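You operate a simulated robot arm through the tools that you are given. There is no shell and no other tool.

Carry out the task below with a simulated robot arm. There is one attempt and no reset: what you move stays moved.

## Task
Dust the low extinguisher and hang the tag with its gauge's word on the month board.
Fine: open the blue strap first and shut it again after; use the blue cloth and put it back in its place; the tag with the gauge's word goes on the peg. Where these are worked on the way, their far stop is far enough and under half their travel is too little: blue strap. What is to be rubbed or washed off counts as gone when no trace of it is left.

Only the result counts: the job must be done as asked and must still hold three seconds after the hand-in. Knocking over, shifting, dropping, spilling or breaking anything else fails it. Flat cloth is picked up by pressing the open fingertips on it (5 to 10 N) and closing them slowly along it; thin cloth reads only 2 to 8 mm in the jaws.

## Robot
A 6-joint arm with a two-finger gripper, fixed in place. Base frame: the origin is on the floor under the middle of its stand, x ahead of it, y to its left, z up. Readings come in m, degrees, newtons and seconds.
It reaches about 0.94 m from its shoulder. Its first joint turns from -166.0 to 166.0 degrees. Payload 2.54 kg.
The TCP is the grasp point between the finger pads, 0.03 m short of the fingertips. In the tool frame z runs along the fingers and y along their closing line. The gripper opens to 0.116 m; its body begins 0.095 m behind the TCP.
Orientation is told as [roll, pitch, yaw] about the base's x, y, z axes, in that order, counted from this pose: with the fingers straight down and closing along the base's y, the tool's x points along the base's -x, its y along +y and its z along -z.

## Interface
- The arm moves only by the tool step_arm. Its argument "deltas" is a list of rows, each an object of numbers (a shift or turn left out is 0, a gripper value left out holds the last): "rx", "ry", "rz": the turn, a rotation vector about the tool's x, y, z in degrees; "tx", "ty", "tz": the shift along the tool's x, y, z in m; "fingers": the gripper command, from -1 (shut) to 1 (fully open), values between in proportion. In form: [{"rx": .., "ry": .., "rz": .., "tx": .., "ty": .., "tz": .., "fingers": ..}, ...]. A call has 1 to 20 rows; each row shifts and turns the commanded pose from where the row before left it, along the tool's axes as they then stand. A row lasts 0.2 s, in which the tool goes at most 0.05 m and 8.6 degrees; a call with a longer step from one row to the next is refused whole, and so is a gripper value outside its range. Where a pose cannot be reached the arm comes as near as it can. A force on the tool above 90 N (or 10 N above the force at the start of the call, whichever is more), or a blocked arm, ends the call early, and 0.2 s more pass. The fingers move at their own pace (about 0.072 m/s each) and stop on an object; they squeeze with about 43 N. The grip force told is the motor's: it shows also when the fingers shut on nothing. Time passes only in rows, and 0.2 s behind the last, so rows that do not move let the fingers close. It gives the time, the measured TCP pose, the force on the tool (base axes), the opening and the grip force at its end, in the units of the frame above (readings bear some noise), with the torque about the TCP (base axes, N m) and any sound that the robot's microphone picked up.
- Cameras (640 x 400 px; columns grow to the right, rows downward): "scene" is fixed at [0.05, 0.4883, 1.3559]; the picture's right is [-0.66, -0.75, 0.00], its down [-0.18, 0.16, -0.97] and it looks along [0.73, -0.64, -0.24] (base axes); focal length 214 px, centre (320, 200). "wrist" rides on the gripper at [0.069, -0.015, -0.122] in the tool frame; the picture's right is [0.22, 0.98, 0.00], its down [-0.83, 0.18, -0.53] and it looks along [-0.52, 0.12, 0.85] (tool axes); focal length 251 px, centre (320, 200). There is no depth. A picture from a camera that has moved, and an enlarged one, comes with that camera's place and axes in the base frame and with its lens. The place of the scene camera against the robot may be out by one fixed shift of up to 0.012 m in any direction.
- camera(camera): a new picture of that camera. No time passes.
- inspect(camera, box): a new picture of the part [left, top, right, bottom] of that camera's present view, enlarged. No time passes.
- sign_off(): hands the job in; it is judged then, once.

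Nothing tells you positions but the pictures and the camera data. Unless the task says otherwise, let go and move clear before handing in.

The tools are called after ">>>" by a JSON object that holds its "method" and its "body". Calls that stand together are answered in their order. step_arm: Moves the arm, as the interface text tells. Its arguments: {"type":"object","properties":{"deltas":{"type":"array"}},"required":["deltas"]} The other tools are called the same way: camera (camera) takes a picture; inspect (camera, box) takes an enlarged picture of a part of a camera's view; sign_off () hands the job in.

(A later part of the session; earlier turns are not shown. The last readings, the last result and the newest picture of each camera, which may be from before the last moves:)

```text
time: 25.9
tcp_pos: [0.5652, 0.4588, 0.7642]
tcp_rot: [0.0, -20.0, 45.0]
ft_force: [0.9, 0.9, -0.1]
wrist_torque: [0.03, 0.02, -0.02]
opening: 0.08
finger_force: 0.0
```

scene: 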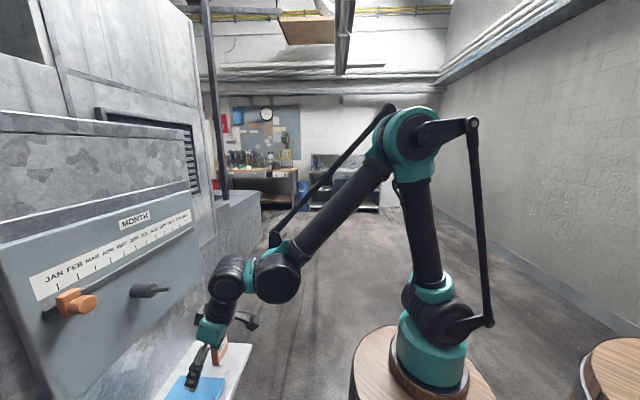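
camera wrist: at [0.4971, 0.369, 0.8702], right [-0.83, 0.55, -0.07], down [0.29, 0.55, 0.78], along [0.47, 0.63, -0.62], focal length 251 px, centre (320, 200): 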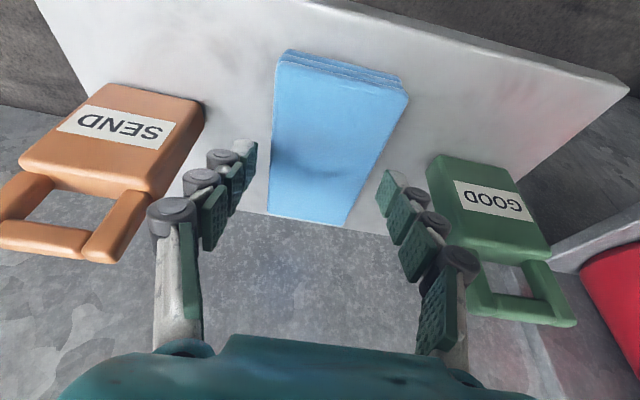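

>>> {"method": "step_arm", "body": {"deltas": [{"tz": 0.003}, {"tz": 0.002}]}}

>>> {"method": "camera", "body": {"camera": "wrist"}}

```text
time: 26.5
tcp_pos: [0.5655, 0.4602, 0.7606]
tcp_rot: [0.1, -20.0, 44.8]
ft_force: [-0.7, -0.5, 0.5]
wrist_torque: [0.0, 0.0, -0.02]
opening: 0.08
finger_force: 0.0
```

```text
taken
camera wrist: at [0.5023, 0.3745, 0.8512], right [-0.83, 0.55, -0.07], down [0.29, 0.55, 0.78], along [0.47, 0.63, -0.62], focal length 251 px, centre (320, 200)
```

wrist: 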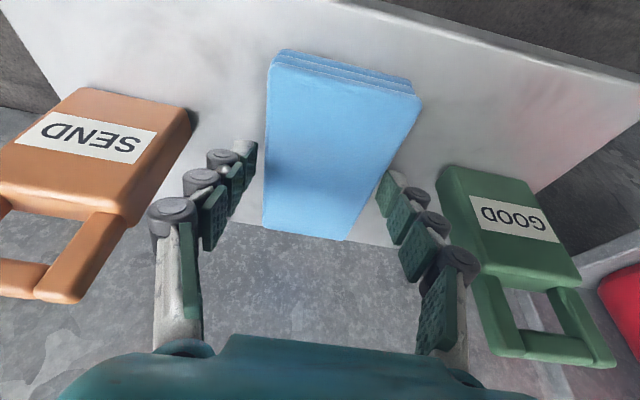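

The fingertips straddle the cloth just above the shelf. I'll close slowly on it.

>>> {"method": "step_arm", "body": {"deltas": [{"fingers": 0.3}, {"fingers": 0.22}, {"fingers": 0.15}, {"fingers": 0.1}, {"fingers": 0.05}, {"fingers": 0.0}]}}

>>> {"method": "camera", "body": {"camera": "wrist"}}

```text
time: 27.9
tcp_pos: [0.5655, 0.4605, 0.7601]
tcp_rot: [0.0, -20.0, 45.0]
ft_force: [-0.7, -1.2, 5.9]
wrist_torque: [0.05, -0.03, -0.01]
opening: 0.0687
finger_force: 43.0
```

```text
taken
camera wrist: at [0.5022, 0.3745, 0.8514], right [-0.83, 0.55, -0.07], down [0.29, 0.55, 0.78], along [0.47, 0.63, -0.62], focal length 251 px, centre (320, 200)
```

wrist: 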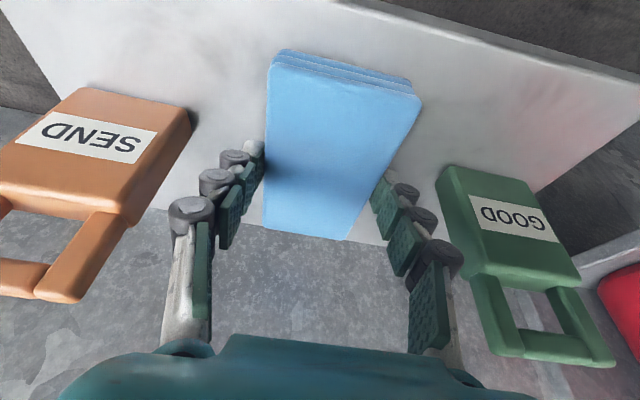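

The jaws hold the cloth at 69 mm with full grip. I'll lift it and draw it back clear of the tags.

>>> {"method": "step_arm", "body": {"deltas": [{"tx": -0.0051, "tz": -0.0141, "fingers": -0.3}, {"tx": -0.0051, "tz": -0.0141}, {"tx": -0.0103, "tz": -0.0282}, {"tx": -0.0137, "tz": -0.0376}]}}

>>> {"method": "camera", "body": {"camera": "wrist"}}

>>> {"method": "camera", "body": {"camera": "scene"}}

```text
time: 28.9
tcp_pos: [0.5651, 0.4606, 0.8617]
tcp_rot: [0.1, -20.1, 44.9]
ft_force: [0.7, 0.2, -1.1]
wrist_torque: [-0.01, -0.02, 0.0]
opening: 0.0688
finger_force: 42.9
```

```text
taken
camera wrist: at [0.5031, 0.3745, 0.9522], right [-0.83, 0.55, -0.07], down [0.29, 0.55, 0.78], along [0.47, 0.63, -0.62], focal length 251 px, centre (320, 200)
```

wrist: 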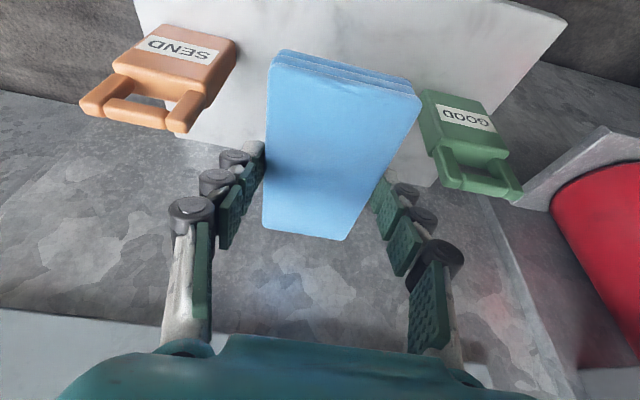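

```text
taken
```

scene: 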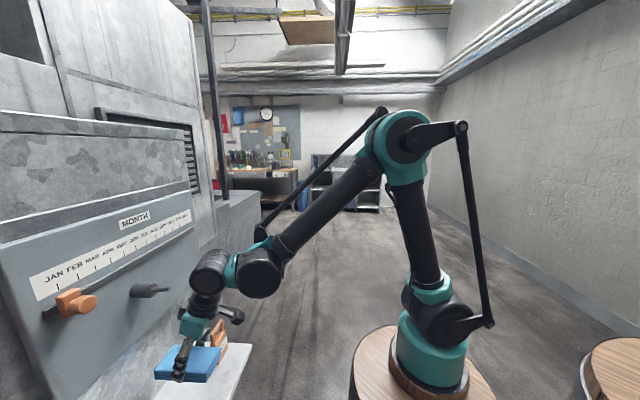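

The cloth is firmly held. I'll raise it, pull back from the wall and turn the hand so the cloth's underside faces the extinguisher.

>>> {"method": "step_arm", "body": {"deltas": [{"tx": -0.0137, "tz": -0.0376}, {"tx": 0.0376, "tz": -0.0137}, {"tx": 0.0376, "tz": -0.0137}, {"tx": 0.0376, "tz": -0.0137}, {"tx": 0.0376, "tz": -0.0137}, {"tx": 0.0376, "tz": -0.0137}, {"ry": -8.2}, {"ry": -8.2}, {"ry": -8.2}, {"ry": -8.2}, {"ry": -8.2}]}}

>>> {"method": "camera", "body": {"camera": "scene"}}

```text
time: 31.3
tcp_pos: [0.4244, 0.3196, 0.8995]
tcp_rot: [0.2, -61.1, 44.7]
ft_force: [-0.3, -0.8, -0.7]
wrist_torque: [0.03, 0.02, 0.04]
opening: 0.0687
finger_force: 43.1
```

```text
taken
```

scene: 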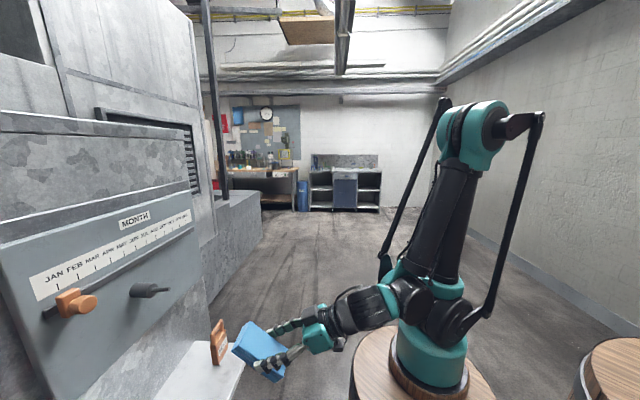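

The wrist is getting close to the arm's own base here, so I'll move left toward the extinguisher before turning further.

>>> {"method": "step_arm", "body": {"deltas": [{"ty": 0.047}, {"ty": 0.047}, {"ty": 0.047}, {"ty": 0.047}, {"ty": 0.047}, {"ty": 0.047}, {"ty": 0.045}]}}

>>> {"method": "camera", "body": {"camera": "scene"}}

>>> {"method": "camera", "body": {"camera": "wrist"}}

```text
time: 32.9
tcp_pos: [0.1938, 0.5493, 0.9005]
tcp_rot: [0.3, -61.0, 44.7]
ft_force: [0.1, -0.6, 0.0]
wrist_torque: [0.03, 0.03, 0.01]
opening: 0.0688
finger_force: 43.1
```

```text
taken
```

scene: 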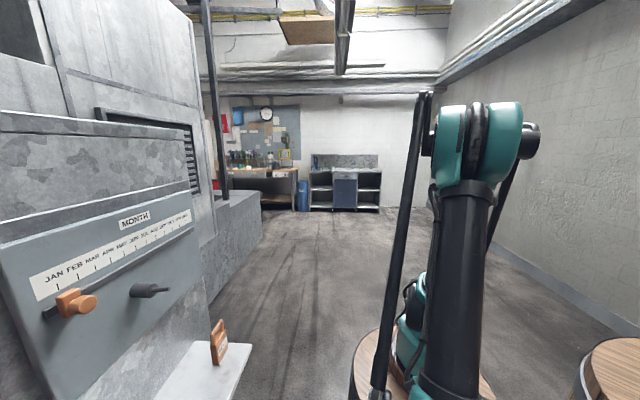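

```text
taken
camera wrist: at [0.1064, 0.4403, 0.8987], right [-0.76, 0.62, -0.19], down [-0.17, 0.08, 0.98], along [0.62, 0.78, 0.05], focal length 251 px, centre (320, 200)
```

wrist: 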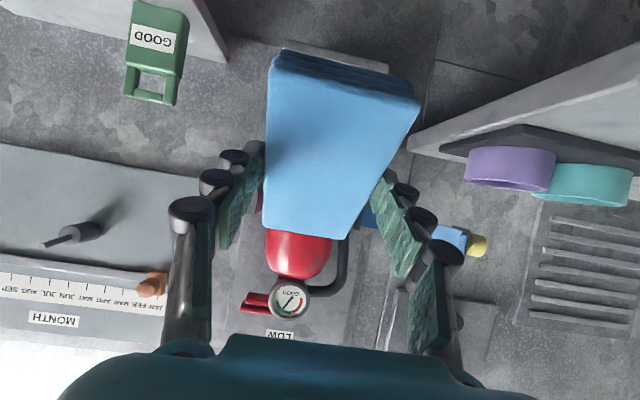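

>>> {"method": "step_arm", "body": {"deltas": [{"ry": -8.2}, {"ry": -8.2}, {"ry": -8.2}, {"ry": -8.2}]}}

>>> {"method": "camera", "body": {"camera": "scene"}}

>>> {"method": "camera", "body": {"camera": "wrist"}}

```text
time: 33.9
tcp_pos: [0.1894, 0.562, 0.9162]
tcp_rot: [178.4, -86.2, -133.6]
ft_force: [0.1, 0.1, -0.4]
wrist_torque: [-0.02, 0.02, 0.02]
opening: 0.0688
finger_force: 43.2
out of reach, approached as far as the arm can: row 4
```

```text
taken
```

scene: 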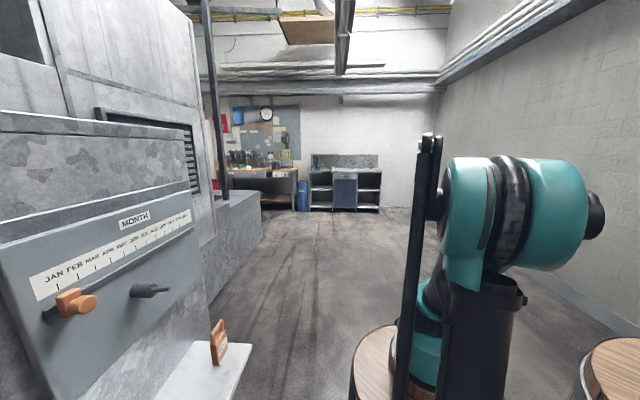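

```text
taken
camera wrist: at [0.1166, 0.4691, 0.84], right [-0.68, 0.7, -0.21], down [-0.54, -0.29, 0.79], along [0.49, 0.65, 0.58], focal length 251 px, centre (320, 200)
```

wrist: 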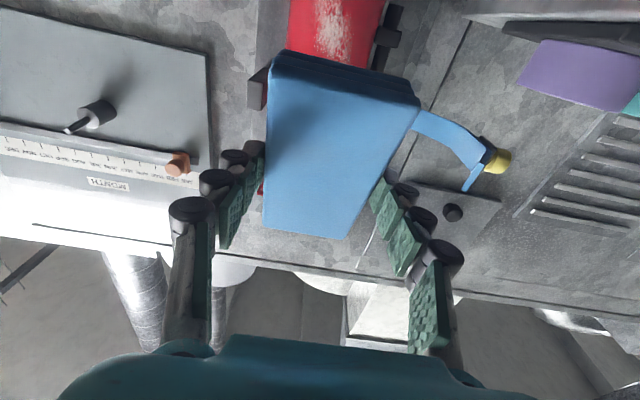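

At the folded pose the arm can't tilt further. I'll go forward first, where it should have room, and then finish the turn.

>>> {"method": "step_arm", "body": {"deltas": [{"tx": 0.0206, "tz": 0.0287}, {"tx": 0.0206, "tz": 0.0287}, {"tx": 0.0206, "tz": 0.0287}]}}

>>> {"method": "camera", "body": {"camera": "wrist"}}

```text
time: 34.7
tcp_pos: [0.2498, 0.6344, 0.8713]
tcp_rot: [178.2, -86.3, -133.4]
ft_force: [0.1, -0.5, -0.3]
wrist_torque: [-0.07, 0.05, 0.0]
opening: 0.0688
finger_force: 43.2
out of reach, approached as far as the arm can: row 1, 2, 3
```

```text
taken
camera wrist: at [0.1768, 0.5416, 0.7948], right [-0.68, 0.7, -0.21], down [-0.54, -0.29, 0.79], along [0.49, 0.65, 0.58], focal length 251 px, centre (320, 200)
```

wrist: 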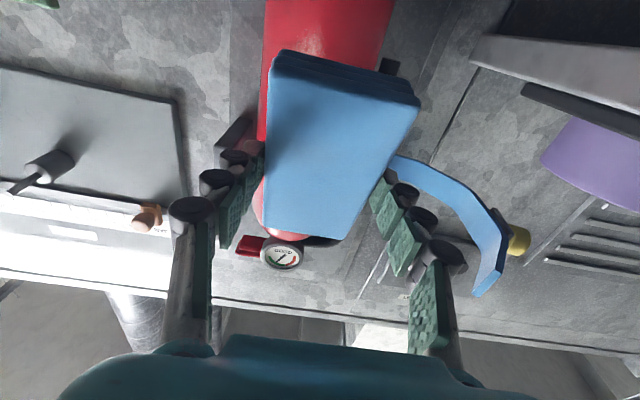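

>>> {"method": "step_arm", "body": {"deltas": [{"ry": 4}, {"rz": 0}]}}

```text
time: 35.3
tcp_pos: [0.2489, 0.6351, 0.8718]
tcp_rot: [22.8, -89.8, 22.2]
ft_force: [1.1, -0.3, -0.6]
wrist_torque: [-0.02, 0.04, 0.0]
opening: 0.069
finger_force: 43.1
```

>>> {"method": "step_arm", "body": {"deltas": [{"ry": -4}, {"ry": -4}]}}

```text
time: 35.9
tcp_pos: [0.2464, 0.6421, 0.8782]
tcp_rot: [179.4, -82.1, -134.5]
ft_force: [0.3, -1.6, -0.9]
wrist_torque: [-0.01, 0.03, 0.02]
opening: 0.0688
finger_force: 43.1
out of reach, approached as far as the arm can: row 2
```

>>> {"method": "step_arm", "body": {"deltas": [{"ry": 3}, {"tx": 0.0208, "ty": -0.01, "tz": 0.0082}, {"tx": 0.0208, "ty": -0.01, "tz": 0.0082}]}}

>>> {"method": "camera", "body": {"camera": "wrist"}}

```text
time: 36.7
tcp_pos: [0.2706, 0.6593, 0.8528]
tcp_rot: [178.8, -85.3, -133.9]
ft_force: [-0.4, 0.1, -0.5]
wrist_torque: [-0.03, 0.05, -0.01]
opening: 0.0687
finger_force: 42.7
out of reach, approached as far as the arm can: row 2, 3
```

```text
taken
camera wrist: at [0.2, 0.5679, 0.7738], right [-0.68, 0.7, -0.21], down [-0.55, -0.3, 0.78], along [0.49, 0.65, 0.59], focal length 251 px, centre (320, 200)
```

wrist: 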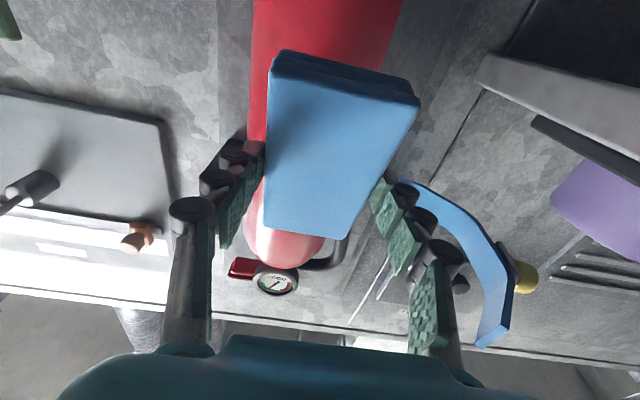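

Face-on from below is at the edge of the arm's reach. If I turn the hand half round about its own axis, the cloth's face will meet the body with the hand slightly above instead. I'll back off and do that in clear space.

>>> {"method": "step_arm", "body": {"deltas": [{"tx": -0.01, "tz": -0.04}, {"tx": -0.01, "tz": -0.04}, {"tx": -0.015, "tz": -0.03}, {"ry": 8}, {"ry": 8}, {"ry": 8}]}}

>>> {"method": "step_arm", "body": {"deltas": [{"rz": 8.2}, {"rz": 8.2}, {"rz": 8.2}, {"rz": 8.2}, {"rz": 8.2}, {"rz": 8.2}]}}

```text
time: 38.1
tcp_pos: [0.1865, 0.5961, 0.8925]
tcp_rot: [0.4, -70.7, 44.7]
ft_force: [-0.1, -0.1, -0.9]
wrist_torque: [0.0, 0.02, -0.02]
opening: 0.0685
finger_force: 42.9
out of reach, approached as far as the arm can: row 1, 2
```

```text
time: 39.5
tcp_pos: [0.1859, 0.5964, 0.8906]
tcp_rot: [65.3, -37.9, -29.3]
ft_force: [0.3, 0.9, 0.1]
wrist_torque: [0.0, 0.0, -0.02]
opening: 0.0686
finger_force: 43.0
```

>>> {"method": "step_arm", "body": {"deltas": [{"rz": 8.2}, {"rz": 8.2}, {"rz": 8.2}, {"rz": 8.2}, {"rz": 8.2}, {"rz": 8.2}, {"rz": 8.2}, {"rz": 8.2}]}}

>>> {"method": "camera", "body": {"camera": "wrist"}}

```text
time: 41.3
tcp_pos: [0.1855, 0.5956, 0.8921]
tcp_rot: [70.7, 0.3, -45.2]
ft_force: [-0.3, -0.7, -0.9]
wrist_torque: [0.01, 0.02, 0.01]
opening: 0.0688
finger_force: 42.7
out of reach, approached as far as the arm can: row 6, 7, 8
```

```text
taken
camera wrist: at [0.0536, 0.5598, 0.9185], right [0.08, 0.38, 0.92], down [0.27, -0.9, 0.34], along [0.96, 0.22, -0.17], focal length 251 px, centre (320, 200)
```

wrist: 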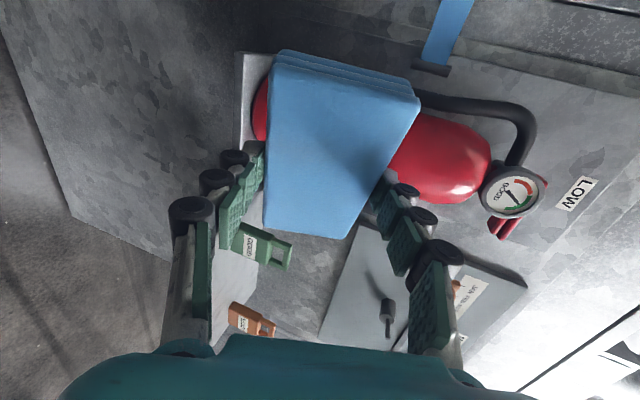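

That direction hits the wrist's limit at a quarter turn, so I'll turn the other way.

>>> {"method": "step_arm", "body": {"deltas": [{"rz": -8.2}, {"rz": -8.2}, {"rz": -8.2}, {"rz": -8.2}, {"rz": -8.2}, {"rz": -8.2}, {"rz": -8.2}, {"rz": -8.2}, {"rz": -8.2}, {"rz": -8.2}, {"rz": -8.2}]}}

>>> {"method": "step_arm", "body": {"deltas": [{"rz": -8.2}, {"rz": -8.2}, {"rz": -8.2}, {"rz": -8.2}, {"rz": -8.2}, {"rz": -8.2}, {"rz": -8.2}, {"rz": -8.2}, {"rz": -8.2}, {"rz": -8.2}, {"rz": -8.2}]}}

>>> {"method": "step_arm", "body": {"deltas": [{"rz": -8.2}, {"rz": -8.2}, {"rz": -8.2}, {"rz": -8.2}, {"rz": -8.2}, {"rz": -8.2}, {"rz": -8.2}, {"rz": -8.2}, {"rz": -8.2}, {"rz": -8.2}, {"rz": -8.2}]}}

>>> {"method": "camera", "body": {"camera": "wrist"}}

```text
time: 43.7
tcp_pos: [0.1863, 0.5945, 0.8916]
tcp_rot: [-0.1, -70.7, 45.1]
ft_force: [-1.3, -0.1, -0.9]
wrist_torque: [0.0, 0.05, 0.0]
opening: 0.0689
finger_force: 42.7
```

```text
time: 46.1
tcp_pos: [0.1873, 0.5957, 0.892]
tcp_rot: [-70.8, 0.2, 135.1]
ft_force: [-0.6, -0.3, -1.4]
wrist_torque: [0.0, 0.04, -0.04]
opening: 0.0688
finger_force: 42.9
```

```text
time: 48.5
tcp_pos: [0.1857, 0.595, 0.8931]
tcp_rot: [1.2, 70.8, -133.7]
ft_force: [0.5, -0.6, -1.2]
wrist_torque: [-0.04, -0.01, -0.03]
opening: 0.0692
finger_force: 43.1
```

```text
taken
camera wrist: at [0.1108, 0.5413, 0.9977], right [0.74, -0.64, 0.21], down [-0.42, -0.68, -0.6], along [0.53, 0.36, -0.77], focal length 251 px, centre (320, 200)
```

wrist: 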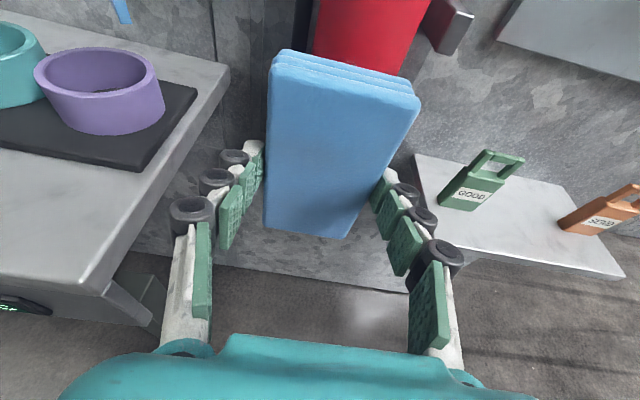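

Flipped, the cloth's face now points straight at the wall with the hand slightly above. I'll bring it in front of the dusty patch.

>>> {"method": "step_arm", "body": {"deltas": [{"tx": 0.0012, "ty": 0.0097, "tz": 0.0307}, {"tx": 0.0012, "ty": 0.0097, "tz": 0.0307}, {"tx": 0.0012, "ty": 0.0097, "tz": 0.0307}]}}

>>> {"method": "camera", "body": {"camera": "wrist"}}

>>> {"method": "camera", "body": {"camera": "scene"}}

```text
time: 49.3
tcp_pos: [0.2683, 0.638, 0.8659]
tcp_rot: [0.9, 70.8, -134.0]
ft_force: [0.1, -0.1, -0.9]
wrist_torque: [0.0, -0.03, -0.01]
opening: 0.0688
finger_force: 43.0
```

```text
taken
camera wrist: at [0.1933, 0.5833, 0.9709], right [0.74, -0.64, 0.21], down [-0.42, -0.68, -0.6], along [0.53, 0.36, -0.77], focal length 251 px, centre (320, 200)
```

wrist: 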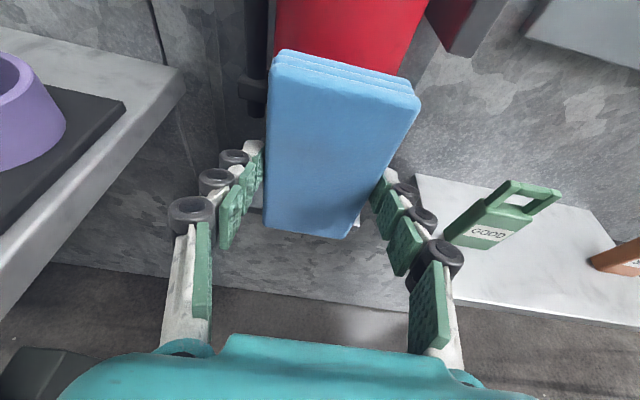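

```text
taken
```

scene: 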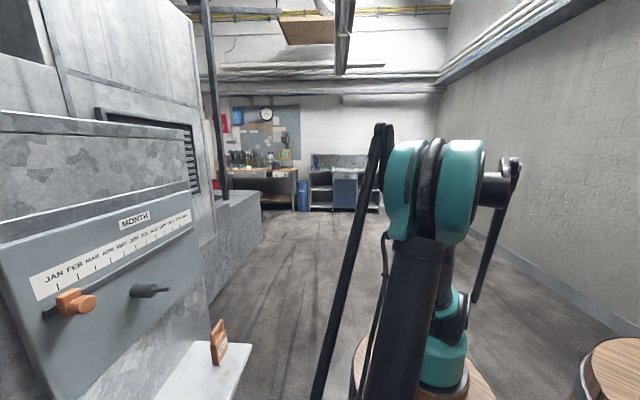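

>>> {"method": "step_arm", "body": {"deltas": [{"tx": 0.00165, "tz": 0.0047}, {"tx": 0.00165, "tz": 0.0047}, {"tx": 0.00165, "tz": 0.0047}, {"tx": 0.00165, "tz": 0.0047}]}}

>>> {"method": "step_arm", "body": {"deltas": [{"tx": 0.00099, "tz": 0.0028}, {"tx": 0.00099, "tz": 0.0028}]}}

```text
time: 50.3
tcp_pos: [0.2821, 0.6512, 0.8654]
tcp_rot: [0.9, 70.8, -134.0]
ft_force: [0.7, -0.7, -1.2]
wrist_torque: [-0.04, 0.03, 0.0]
opening: 0.0689
finger_force: 43.1
```

```text
time: 50.9
tcp_pos: [0.2884, 0.6553, 0.8649]
tcp_rot: [0.9, 70.8, -134.1]
ft_force: [-0.1, -0.6, -0.7]
wrist_torque: [0.01, 0.03, -0.01]
opening: 0.0687
finger_force: 43.6
```

>>> {"method": "step_arm", "body": {"deltas": [{"tx": 0.00066, "tz": 0.0019}, {"tx": 0.00066, "tz": 0.0019}]}}

>>> {"method": "camera", "body": {"camera": "wrist"}}

```text
time: 51.5
tcp_pos: [0.2907, 0.658, 0.8658]
tcp_rot: [0.7, 70.8, -134.1]
ft_force: [0.6, 0.6, -0.3]
wrist_torque: [-0.02, -0.01, 0.0]
opening: 0.0688
finger_force: 42.9
```

```text
taken
camera wrist: at [0.2148, 0.6043, 0.9711], right [0.74, -0.64, 0.21], down [-0.42, -0.68, -0.6], along [0.53, 0.36, -0.77], focal length 251 px, centre (320, 200)
```

wrist: 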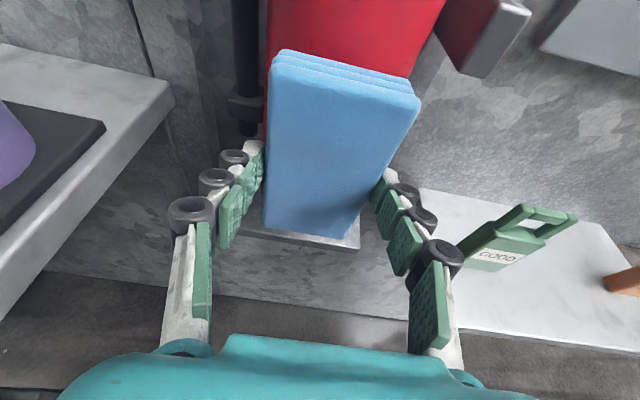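

>>> {"method": "step_arm", "body": {"deltas": [{"tx": 0.00066, "tz": 0.0019}, {"tx": 0.00066, "tz": 0.0019}, {"tx": 0.00066, "tz": 0.0019}]}}

```text
time: 52.3
tcp_pos: [0.2941, 0.6627, 0.8661]
tcp_rot: [0.9, 70.8, -134.1]
ft_force: [-0.7, 0.6, -1.1]
wrist_torque: [0.01, 0.02, 0.01]
opening: 0.0687
finger_force: 43.0
```

>>> {"method": "step_arm", "body": {"deltas": [{"tx": 0.00066, "tz": 0.0019}, {"tx": 0.00066, "tz": 0.0019}, {"tx": 0.00066, "tz": 0.0019}]}}

```text
time: 53.1
tcp_pos: [0.2972, 0.667, 0.8656]
tcp_rot: [0.8, 70.8, -134.1]
ft_force: [-15.2, -19.6, -1.2]
wrist_torque: [-0.55, 0.48, -0.12]
opening: 0.0689
finger_force: 43.0
```

The cloth is now pressing on the extinguisher body at about 25 N. I'll ease off slightly and make up-and-down wiping strokes.

>>> {"method": "step_arm", "body": {"deltas": [{"tx": -0.0003, "tz": -0.0009}, {"tx": 0.0094, "tz": -0.0033}, {"tx": 0.0094, "tz": -0.0033}, {"tx": 0.0094, "tz": -0.0033}, {"tx": -0.0094, "tz": 0.0033}, {"tx": -0.0094, "tz": 0.0033}, {"tx": -0.0094, "tz": 0.0033}, {"tx": -0.0094, "tz": 0.0033}, {"tx": -0.0094, "tz": 0.0033}, {"tx": -0.0094, "tz": 0.0033}, {"tx": 0.0094, "tz": -0.0033}, {"tx": 0.0094, "tz": -0.0033}, {"tx": 0.0094, "tz": -0.0033}]}}

```text
time: 55.9
tcp_pos: [0.2993, 0.6655, 0.8661]
tcp_rot: [0.8, 70.8, -134.0]
ft_force: [-9.7, -11.9, -6.6]
wrist_torque: [-0.35, 0.34, -0.07]
opening: 0.0687
finger_force: 42.6
```

>>> {"method": "step_arm", "body": {"deltas": [{"tx": -0.005, "tz": -0.0142}, {"rx": 6.29, "rz": -2.19}, {"rx": 6.29, "rz": -2.19}, {"rx": 6.29, "rz": -2.19}, {"ty": 0.0161}, {"ty": 0.0161}, {"tx": 0.0016, "tz": 0.0047}]}}

>>> {"method": "camera", "body": {"camera": "wrist"}}

```text
time: 57.5
tcp_pos: [0.3209, 0.6472, 0.8647]
tcp_rot: [0.7, 70.7, -114.0]
ft_force: [1.0, 0.0, -2.1]
wrist_torque: [-0.05, 0.03, -0.01]
opening: 0.0687
finger_force: 43.3
```

```text
taken
camera wrist: at [0.2672, 0.5698, 0.9713], right [0.92, -0.35, 0.21], down [-0.16, -0.78, -0.6], along [0.37, 0.52, -0.77], focal length 251 px, centre (320, 200)
```

wrist: 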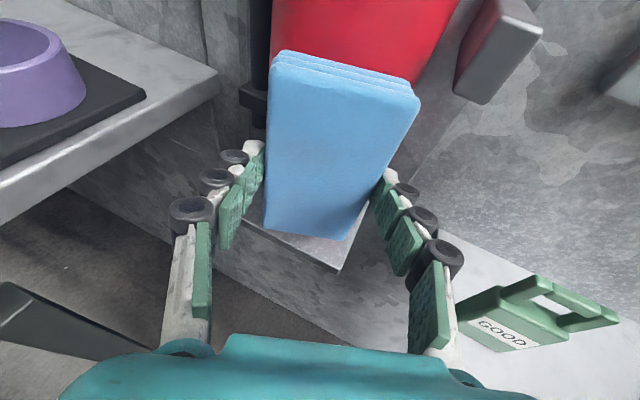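

>>> {"method": "step_arm", "body": {"deltas": [{"tx": 0.00066, "tz": 0.0019}, {"tx": 0.0005, "tz": 0.0014}]}}

```text
time: 58.1
tcp_pos: [0.3206, 0.6494, 0.8669]
tcp_rot: [0.8, 70.6, -114.2]
ft_force: [-4.7, -9.6, -5.7]
wrist_torque: [0.38, -0.17, -0.03]
opening: 0.0685
finger_force: 43.1
```

>>> {"method": "step_arm", "body": {"deltas": [{"tx": 0.0097, "tz": -0.0031}, {"tx": 0.0094, "tz": -0.0033}, {"tx": -0.0092, "tz": 0.0036}, {"tx": -0.0094, "tz": 0.0033}, {"tx": -0.0094, "tz": 0.0033}, {"tx": -0.0094, "tz": 0.0033}, {"tx": -0.0094, "tz": 0.0033}, {"tx": 0.0094, "tz": -0.0033}, {"tx": 0.0094, "tz": -0.0033}, {"tx": 0.0094, "tz": -0.0033}]}}

```text
time: 60.3
tcp_pos: [0.32, 0.6497, 0.8663]
tcp_rot: [0.6, 70.7, -114.3]
ft_force: [-13.5, -41.1, -19.2]
wrist_torque: [-0.82, 0.42, -0.28]
opening: 0.0686
finger_force: 42.5
```

>>> {"method": "step_arm", "body": {"deltas": [{"tx": -0.005, "tz": -0.0142}, {"tx": -0.005, "tz": -0.0142}, {"rx": -6.29, "rz": 2.19}, {"rx": -6.29, "rz": 2.19}, {"rx": -6.29, "rz": 2.19}, {"rx": -6.29, "rz": 2.19}, {"rx": -6.29, "rz": 2.19}, {"rx": -6.29, "rz": 2.19}, {"tx": -0.0008, "ty": -0.0357, "tz": -0.0021}, {"tx": -0.0008, "ty": -0.0357, "tz": -0.0021}]}}

>>> {"method": "camera", "body": {"camera": "wrist"}}

```text
time: 62.5
tcp_pos: [0.2743, 0.6859, 0.8664]
tcp_rot: [0.8, 70.9, -154.1]
ft_force: [0.4, -0.3, 0.3]
wrist_torque: [-0.03, 0.03, 0.03]
opening: 0.0687
finger_force: 43.1
```

```text
taken
camera wrist: at [0.1848, 0.6613, 0.9712], right [0.48, -0.85, 0.21], down [-0.62, -0.5, -0.6], along [0.62, 0.16, -0.77], focal length 251 px, centre (320, 200)
```

wrist: 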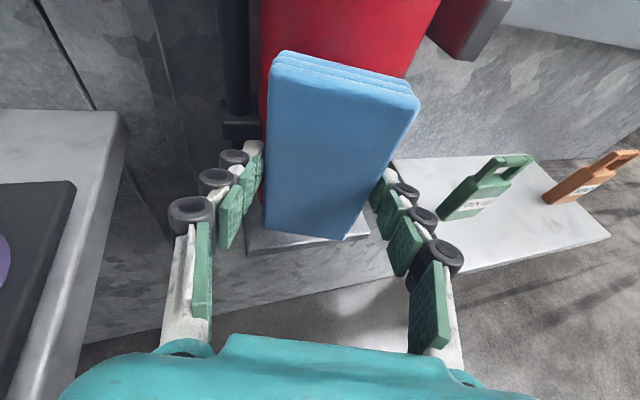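

>>> {"method": "step_arm", "body": {"deltas": [{"tx": 0.00066, "tz": 0.0019}, {"tx": 0.00066, "tz": 0.0019}, {"tx": 0.00066, "tz": 0.0019}]}}

>>> {"method": "step_arm", "body": {"deltas": [{"tx": 0.00066, "tz": 0.0019}]}}

```text
time: 63.3
tcp_pos: [0.2791, 0.6881, 0.8652]
tcp_rot: [0.8, 70.9, -154.1]
ft_force: [0.4, -0.5, 0.1]
wrist_torque: [-0.01, 0.01, 0.0]
opening: 0.069
finger_force: 42.8
```

```text
time: 63.7
tcp_pos: [0.2807, 0.6874, 0.8661]
tcp_rot: [0.8, 70.8, -154.0]
ft_force: [-4.3, -3.1, 0.1]
wrist_torque: [-0.28, 0.32, -0.06]
opening: 0.0688
finger_force: 43.0
```

Light contact on this side as well. I'll press a touch more and stroke up and down here.

>>> {"method": "step_arm", "body": {"deltas": [{"tx": 0.0003, "tz": 0.0009}, {"tx": 0.0094, "tz": -0.0033}, {"tx": 0.0094, "tz": -0.0033}, {"tx": -0.0094, "tz": 0.0033}, {"tx": -0.0094, "tz": 0.0033}, {"tx": -0.0094, "tz": 0.0033}, {"tx": -0.0094, "tz": 0.0033}, {"tx": -0.0094, "tz": 0.0033}, {"tx": 0.0094, "tz": -0.0033}, {"tx": 0.0094, "tz": -0.0033}, {"tx": 0.0094, "tz": -0.0033}]}}

```text
time: 66.1
tcp_pos: [0.2805, 0.6894, 0.8659]
tcp_rot: [0.8, 70.9, -154.1]
ft_force: [-22.2, -9.0, -12.2]
wrist_torque: [-0.24, 0.58, 0.11]
opening: 0.069
finger_force: 42.9
```

>>> {"method": "step_arm", "body": {"deltas": [{"tx": -0.0132, "tz": -0.0378}, {"tx": -0.0132, "tz": -0.0378}, {"tx": -0.0132, "tz": -0.0378}, {"tx": 0.0378, "tz": -0.0132}, {"tx": 0.0378, "tz": -0.0132}, {"tx": 0.019, "tz": -0.0066}, {"ty": 0.04}, {"ty": 0.04}, {"ty": 0.04}, {"ty": 0.03}]}}

>>> {"method": "camera", "body": {"camera": "wrist"}}

```text
time: 68.3
tcp_pos: [0.238, 0.5017, 0.9664]
tcp_rot: [0.8, 70.9, -154.1]
ft_force: [0.7, 0.6, -1.4]
wrist_torque: [-0.01, -0.01, -0.02]
opening: 0.0689
finger_force: 42.9
```

```text
taken
camera wrist: at [0.1467, 0.4775, 1.0715], right [0.48, -0.85, 0.21], down [-0.62, -0.5, -0.6], along [0.62, 0.16, -0.77], focal length 251 px, centre (320, 200)
```

wrist: 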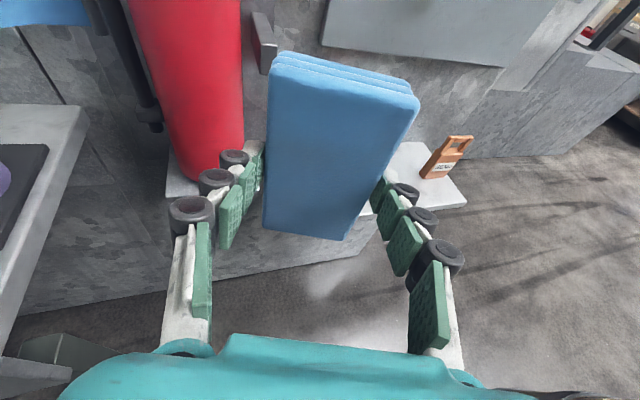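

>>> {"method": "inspect", "body": {"camera": "wrist", "box": [110, 0, 270, 200]}}

>>> {"method": "inspect", "body": {"camera": "wrist", "box": [130, 60, 260, 190]}}

>>> {"method": "inspect", "body": {"camera": "wrist", "box": [260, 40, 430, 250]}}

```text
2.00 times, centred on (190, 100) of wrist
camera zoom: at [0.1467, 0.4775, 1.0715], right [0.48, -0.85, 0.21], down [-0.62, -0.5, -0.6], along [0.62, 0.16, -0.77], focal length 503 px, centre (580, 400)
```

zoom: 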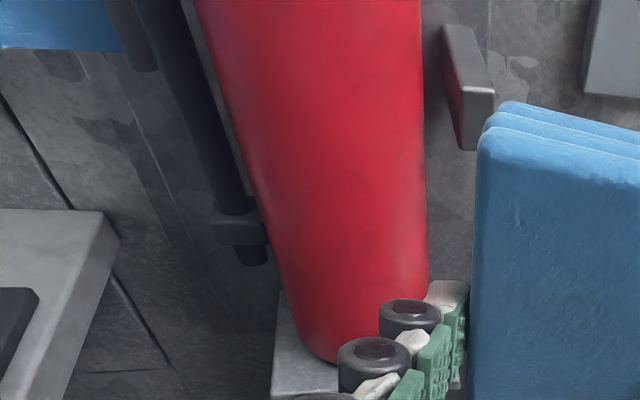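

```text
3.08 times, centred on (195, 125) of wrist
camera zoom: at [0.1467, 0.4775, 1.0715], right [0.48, -0.85, 0.21], down [-0.62, -0.5, -0.6], along [0.62, 0.16, -0.77], focal length 774 px, centre (705, 431)
```

zoom: 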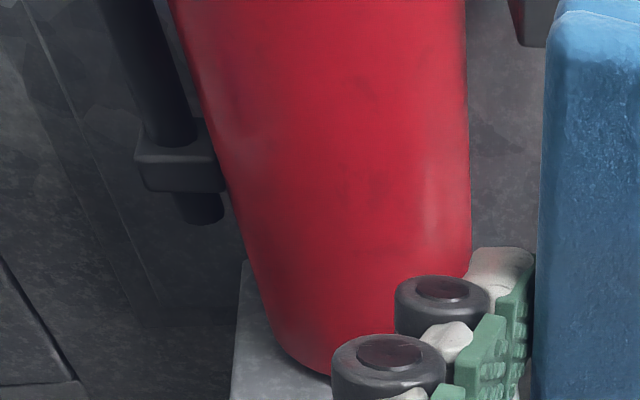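

```text
1.90 times, centred on (345, 145) of wrist
camera zoom: at [0.1467, 0.4775, 1.0715], right [0.48, -0.85, 0.21], down [-0.62, -0.5, -0.6], along [0.62, 0.16, -0.77], focal length 479 px, centre (272, 305)
```

zoom: 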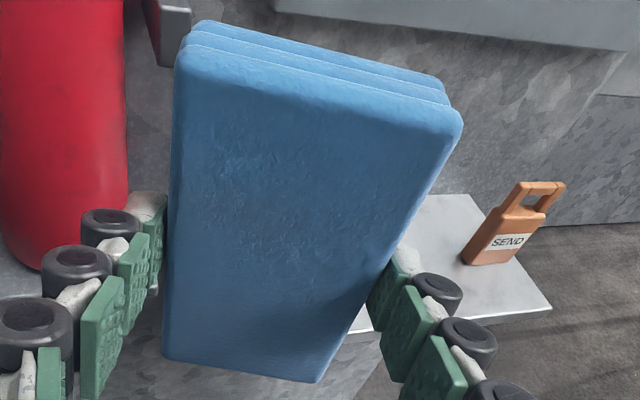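

The white dust looks gone in this view. I'll go a little closer to check for leftover traces.

>>> {"method": "step_arm", "body": {"deltas": [{"tx": 0.0108, "ty": -0.009, "tz": 0.031}, {"tx": 0.0108, "ty": -0.009, "tz": 0.031}]}}

>>> {"method": "inspect", "body": {"camera": "wrist", "box": [60, 0, 270, 180]}}

>>> {"method": "camera", "body": {"camera": "wrist"}}

```text
time: 68.9
tcp_pos: [0.2876, 0.548, 0.9655]
tcp_rot: [0.9, 71.0, -154.1]
ft_force: [0.1, -1.2, -1.2]
wrist_torque: [-0.01, 0.07, 0.0]
opening: 0.0689
finger_force: 43.0
```

```text
2.22 times, centred on (165, 90) of wrist
camera zoom: at [0.1987, 0.5227, 1.0714], right [0.48, -0.85, 0.21], down [-0.62, -0.5, -0.6], along [0.62, 0.16, -0.77], focal length 559 px, centre (664, 444)
```

zoom: 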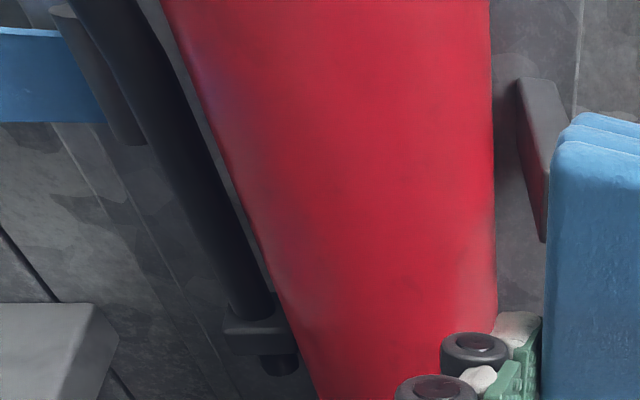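

```text
taken
camera wrist: at [0.1987, 0.5227, 1.0714], right [0.48, -0.85, 0.21], down [-0.62, -0.5, -0.6], along [0.62, 0.16, -0.77], focal length 251 px, centre (320, 200)
```

wrist: 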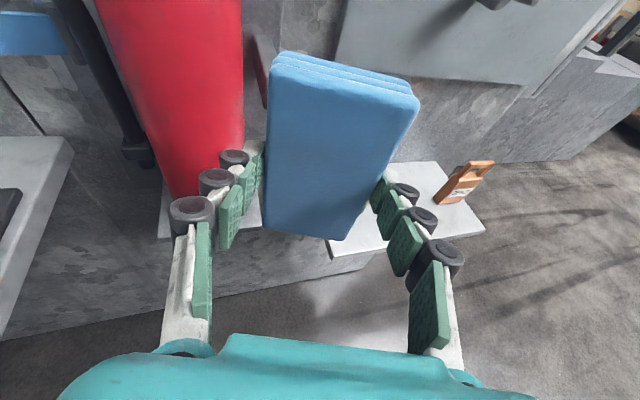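

No white dust remains in view. I'll turn the hand back to its first orientation in clear space and look again from there with the cloth still in hand.

>>> {"method": "step_arm", "body": {"deltas": [{"tx": -0.0132, "tz": -0.0378}, {"tx": -0.0132, "tz": -0.0378}, {"rx": 6.29, "rz": -2.19}, {"rx": 6.29, "rz": -2.19}, {"rx": 6.29, "rz": -2.19}, {"rz": 8.21}, {"rz": 8.21}, {"rz": 8.21}, {"rz": 8.21}, {"rz": 8.21}, {"rz": 8.21}, {"rz": 8.21}, {"rz": 8.21}, {"rz": 8.21}, {"rz": 8.21}, {"rz": 8.21}]}}

>>> {"method": "step_arm", "body": {"deltas": [{"rz": 8.21}, {"rz": 8.21}, {"rz": 8.21}, {"rz": 8.21}, {"rz": 8.21}, {"rz": 8.21}, {"rz": 8.21}, {"rz": 8.21}, {"rz": 8.21}, {"rz": 8.21}, {"rz": 8.21}]}}

>>> {"method": "camera", "body": {"camera": "wrist"}}

```text
time: 72.3
tcp_pos: [0.2158, 0.513, 0.9657]
tcp_rot: [-70.7, -0.1, 135.0]
ft_force: [0.0, 0.6, -1.1]
wrist_torque: [-0.02, 0.02, -0.01]
opening: 0.0688
finger_force: 43.4
```

```text
time: 74.7
tcp_pos: [0.2155, 0.5137, 0.9651]
tcp_rot: [1.3, -70.9, 43.7]
ft_force: [0.7, 0.7, 0.2]
wrist_torque: [-0.04, 0.01, 0.04]
opening: 0.0688
finger_force: 43.4
```

```text
taken
camera wrist: at [0.1291, 0.4059, 0.9411], right [-0.74, 0.64, -0.2], down [-0.29, -0.04, 0.96], along [0.61, 0.76, 0.22], focal length 251 px, centre (320, 200)
```

wrist: 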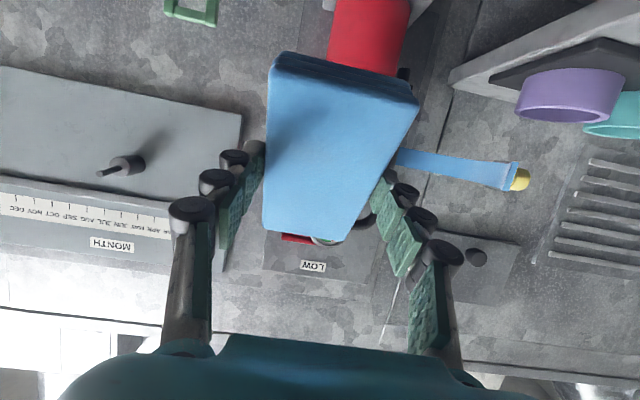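

>>> {"method": "step_arm", "body": {"deltas": [{"rz": -0.45}, {"ty": -0.045}, {"ty": -0.045}, {"ty": -0.045}, {"ry": 8.2}, {"ry": 8.2}, {"ry": 8.2}]}}

>>> {"method": "camera", "body": {"camera": "wrist"}}

>>> {"method": "inspect", "body": {"camera": "wrist", "box": [410, 60, 540, 260]}}

```text
time: 76.3
tcp_pos: [0.3111, 0.4178, 0.9659]
tcp_rot: [-0.1, -46.0, 45.2]
ft_force: [1.1, -0.3, -0.7]
wrist_torque: [0.03, 0.04, 0.03]
opening: 0.0689
finger_force: 43.3
```

```text
taken
camera wrist: at [0.2273, 0.3112, 1.0013], right [-0.8, 0.58, -0.16], down [0.0, 0.26, 0.96], along [0.6, 0.77, -0.21], focal length 251 px, centre (320, 200)
```

wrist: 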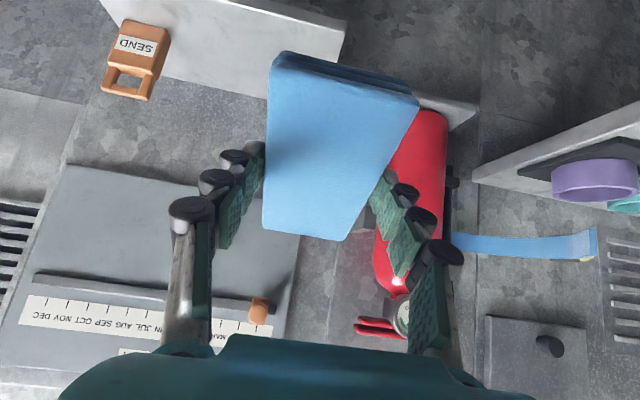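

```text
2.00 times, centred on (475, 160) of wrist
camera zoom: at [0.2273, 0.3112, 1.0013], right [-0.8, 0.58, -0.16], down [0.0, 0.26, 0.96], along [0.6, 0.77, -0.21], focal length 503 px, centre (10, 280)
```

zoom: 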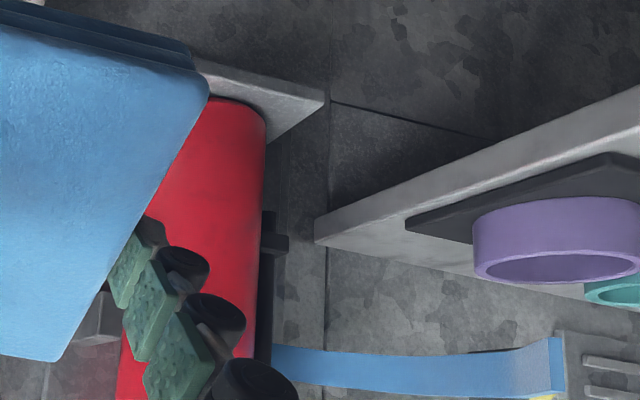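

>>> {"method": "step_arm", "body": {"deltas": [{"ty": -0.045}, {"ty": -0.045}, {"ty": -0.045}]}}

>>> {"method": "inspect", "body": {"camera": "wrist", "box": [400, 60, 600, 240]}}

>>> {"method": "inspect", "body": {"camera": "wrist", "box": [450, 90, 560, 190]}}

>>> {"method": "camera", "body": {"camera": "wrist"}}

```text
time: 77.1
tcp_pos: [0.4081, 0.322, 0.9671]
tcp_rot: [-0.1, -46.2, 45.1]
ft_force: [1.0, -0.1, -1.2]
wrist_torque: [-0.03, 0.03, -0.03]
opening: 0.0689
finger_force: 43.2
```

```text
2.22 times, centred on (500, 150) of wrist
camera zoom: at [0.3235, 0.2154, 1.0018], right [-0.8, 0.58, -0.16], down [0.0, 0.26, 0.97], along [0.6, 0.77, -0.21], focal length 559 px, centre (-80, 311)
```

zoom: 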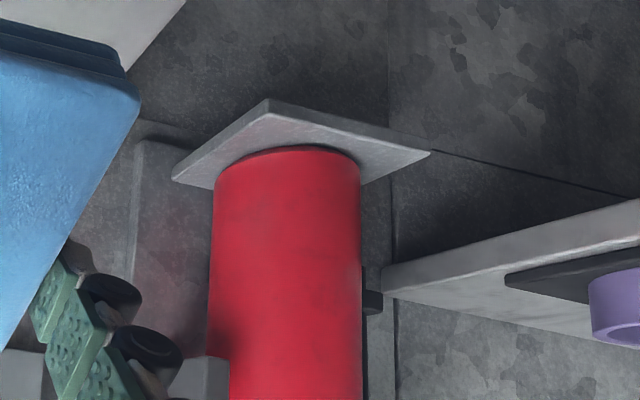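

```text
4.00 times, centred on (505, 140) of wrist
camera zoom: at [0.3235, 0.2154, 1.0018], right [-0.8, 0.58, -0.16], down [0.0, 0.26, 0.97], along [0.6, 0.77, -0.21], focal length 1006 px, centre (-420, 440)
```

zoom: 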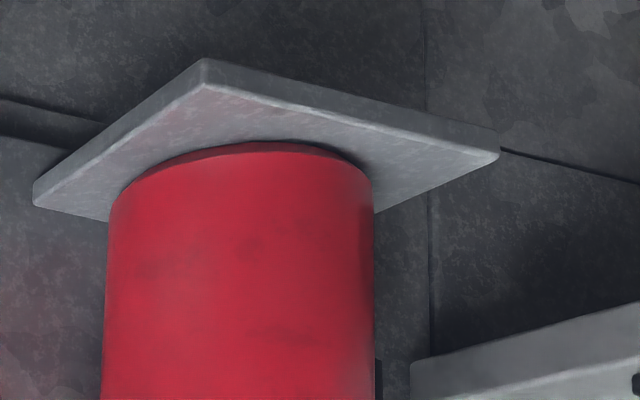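

```text
taken
camera wrist: at [0.3235, 0.2154, 1.0018], right [-0.8, 0.58, -0.16], down [0.0, 0.26, 0.97], along [0.6, 0.77, -0.21], focal length 251 px, centre (320, 200)
```

wrist: 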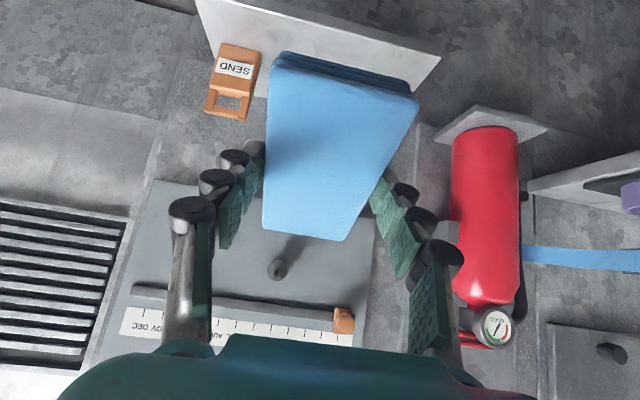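

The extinguisher is clean, with only paint texture showing. Now I'll return the cloth to its place on the shelf, using the same tilt and position I picked it from.

>>> {"method": "step_arm", "body": {"deltas": [{"ry": 6.55}, {"ry": 6.55}, {"ry": 6.55}, {"ry": 6.55}, {"tx": -0.0347, "ty": -0.0027, "tz": 0.0269}, {"tx": -0.0347, "ty": -0.0027, "tz": 0.0269}, {"tx": -0.0347, "ty": -0.0027, "tz": 0.0269}, {"tx": -0.0347, "ty": -0.0027, "tz": 0.0269}]}}

>>> {"method": "camera", "body": {"camera": "wrist"}}

```text
time: 78.9
tcp_pos: [0.5337, 0.4323, 0.9126]
tcp_rot: [-0.1, -20.0, 45.1]
ft_force: [-1.1, -0.3, -1.3]
wrist_torque: [0.0, -0.01, 0.0]
opening: 0.0688
finger_force: 42.7
```

```text
taken
camera wrist: at [0.4693, 0.3471, 1.004], right [-0.83, 0.55, -0.07], down [0.29, 0.55, 0.78], along [0.47, 0.63, -0.62], focal length 251 px, centre (320, 200)
```

wrist: 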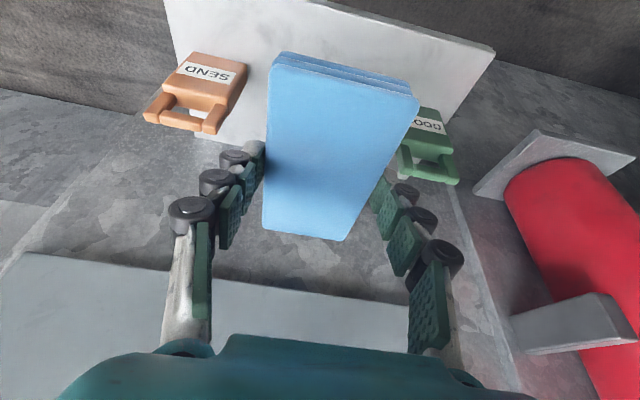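

>>> {"method": "step_arm", "body": {"deltas": [{"tx": -0.0109, "ty": -0.00125, "tz": 0.032}, {"tx": -0.0109, "ty": -0.00125, "tz": 0.032}, {"tx": 0.0068, "tz": 0.0188}, {"tx": 0.0068, "tz": 0.0188}, {"tx": 0.0068, "tz": 0.0188}, {"tx": 0.0034, "tz": 0.0094}, {"tx": 0.0034, "tz": 0.0094}]}}

>>> {"method": "camera", "body": {"camera": "wrist"}}

```text
time: 80.5
tcp_pos: [0.5638, 0.4616, 0.7805]
tcp_rot: [-0.1, -20.1, 45.2]
ft_force: [0.1, 0.5, -0.8]
wrist_torque: [0.01, 0.0, -0.01]
opening: 0.0688
finger_force: 42.7
```

```text
taken
camera wrist: at [0.5003, 0.3753, 0.8712], right [-0.83, 0.55, -0.08], down [0.29, 0.55, 0.78], along [0.47, 0.63, -0.62], focal length 251 px, centre (320, 200)
```

wrist: 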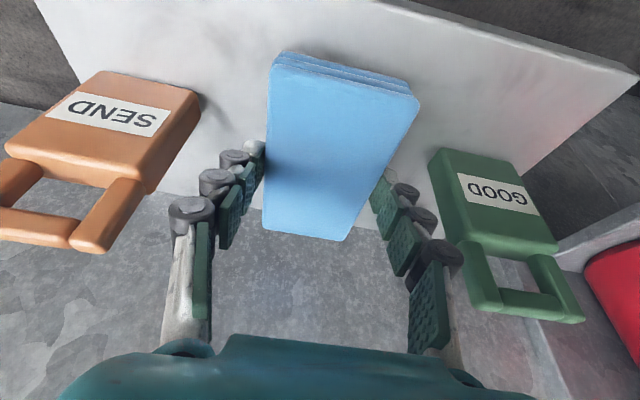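

>>> {"method": "step_arm", "body": {"deltas": [{"tx": 0.0024, "ty": -0.002, "tz": 0.0066}, {"tx": 0.0024, "tz": 0.0066}, {"tx": 0.001, "tz": 0.0028}]}}

```text
time: 81.3
tcp_pos: [0.5659, 0.4598, 0.7625]
tcp_rot: [-0.1, -19.9, 45.2]
ft_force: [0.1, 0.8, -1.1]
wrist_torque: [0.01, 0.03, -0.01]
opening: 0.0685
finger_force: 43.6
```

>>> {"method": "step_arm", "body": {"deltas": [{"tx": 0.0005, "tz": 0.0014}, {"tx": 0.0003, "tz": 0.0009}]}}

```text
time: 81.9
tcp_pos: [0.5656, 0.4606, 0.7621]
tcp_rot: [-0.1, -20.1, 45.0]
ft_force: [2.1, 1.2, 19.9]
wrist_torque: [-0.53, 0.91, 0.03]
opening: 0.0688
finger_force: 43.2
```

The cloth is down on the shelf. I'll relieve the pressure a little and open gently.

>>> {"method": "step_arm", "body": {"deltas": [{"tx": -0.0002, "tz": -0.0005}, {"fingers": 0.2}, {"fingers": 0.25}, {"fingers": 0.32}, {"fingers": 0.4}, {"fingers": 0.4}]}}

>>> {"method": "camera", "body": {"camera": "wrist"}}

```text
time: 83.3
tcp_pos: [0.5654, 0.4601, 0.7614]
tcp_rot: [-0.1, -20.1, 45.1]
ft_force: [0.1, -0.3, -0.2]
wrist_torque: [0.0, 0.02, -0.02]
opening: 0.0813
finger_force: 0.0
```

```text
taken
camera wrist: at [0.5019, 0.3743, 0.8529], right [-0.83, 0.55, -0.08], down [0.29, 0.55, 0.78], along [0.47, 0.63, -0.62], focal length 251 px, centre (320, 200)
```

wrist: 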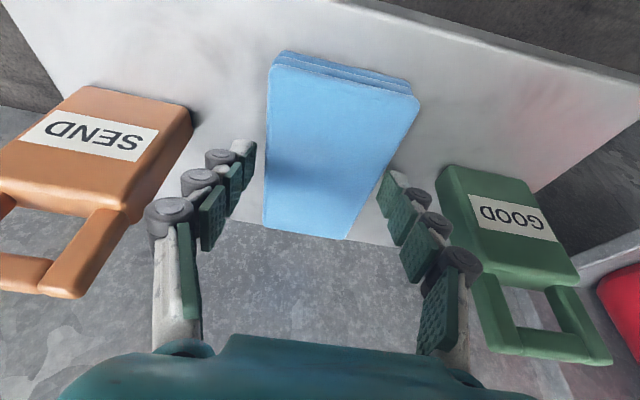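

The cloth lies where it was. I'll withdraw and move in front of the GOOD tag for a close look.

>>> {"method": "step_arm", "body": {"deltas": [{"tz": -0.03}, {"tz": -0.04}, {"tz": -0.04}, {"tx": 0.0376, "tz": -0.0137}, {"tx": 0.0376, "tz": -0.0137}, {"tx": 0.0376, "tz": -0.0137}, {"tx": 0.0376, "tz": -0.0137}, {"ry": -8.3}, {"ry": -8.3}, {"ry": -8.4}, {"ty": 0.037}, {"ty": 0.037}, {"ty": 0.037}]}}

>>> {"method": "camera", "body": {"camera": "wrist"}}

>>> {"method": "camera", "body": {"camera": "scene"}}

```text
time: 86.1
tcp_pos: [0.3473, 0.399, 0.8638]
tcp_rot: [-0.2, -44.9, 45.1]
ft_force: [0.0, 0.1, 0.4]
wrist_torque: [0.02, 0.01, 0.02]
opening: 0.0812
finger_force: 0.0
```

```text
taken
camera wrist: at [0.2645, 0.2929, 0.9022], right [-0.8, 0.58, -0.15], down [0.02, 0.28, 0.96], along [0.6, 0.76, -0.23], focal length 251 px, centre (320, 200)
```

wrist: 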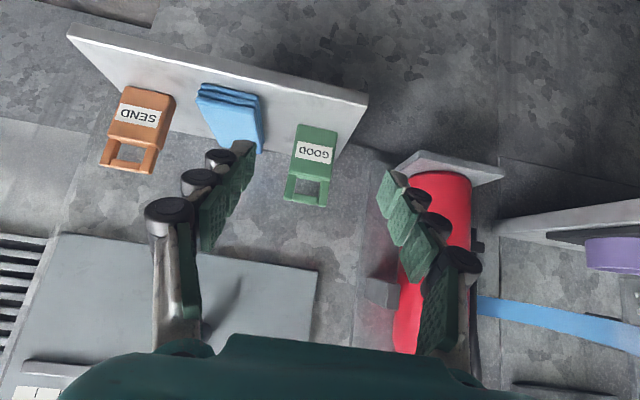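

```text
taken
```

scene: 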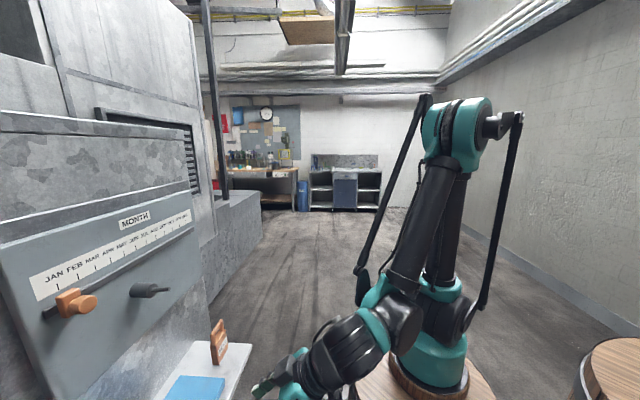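

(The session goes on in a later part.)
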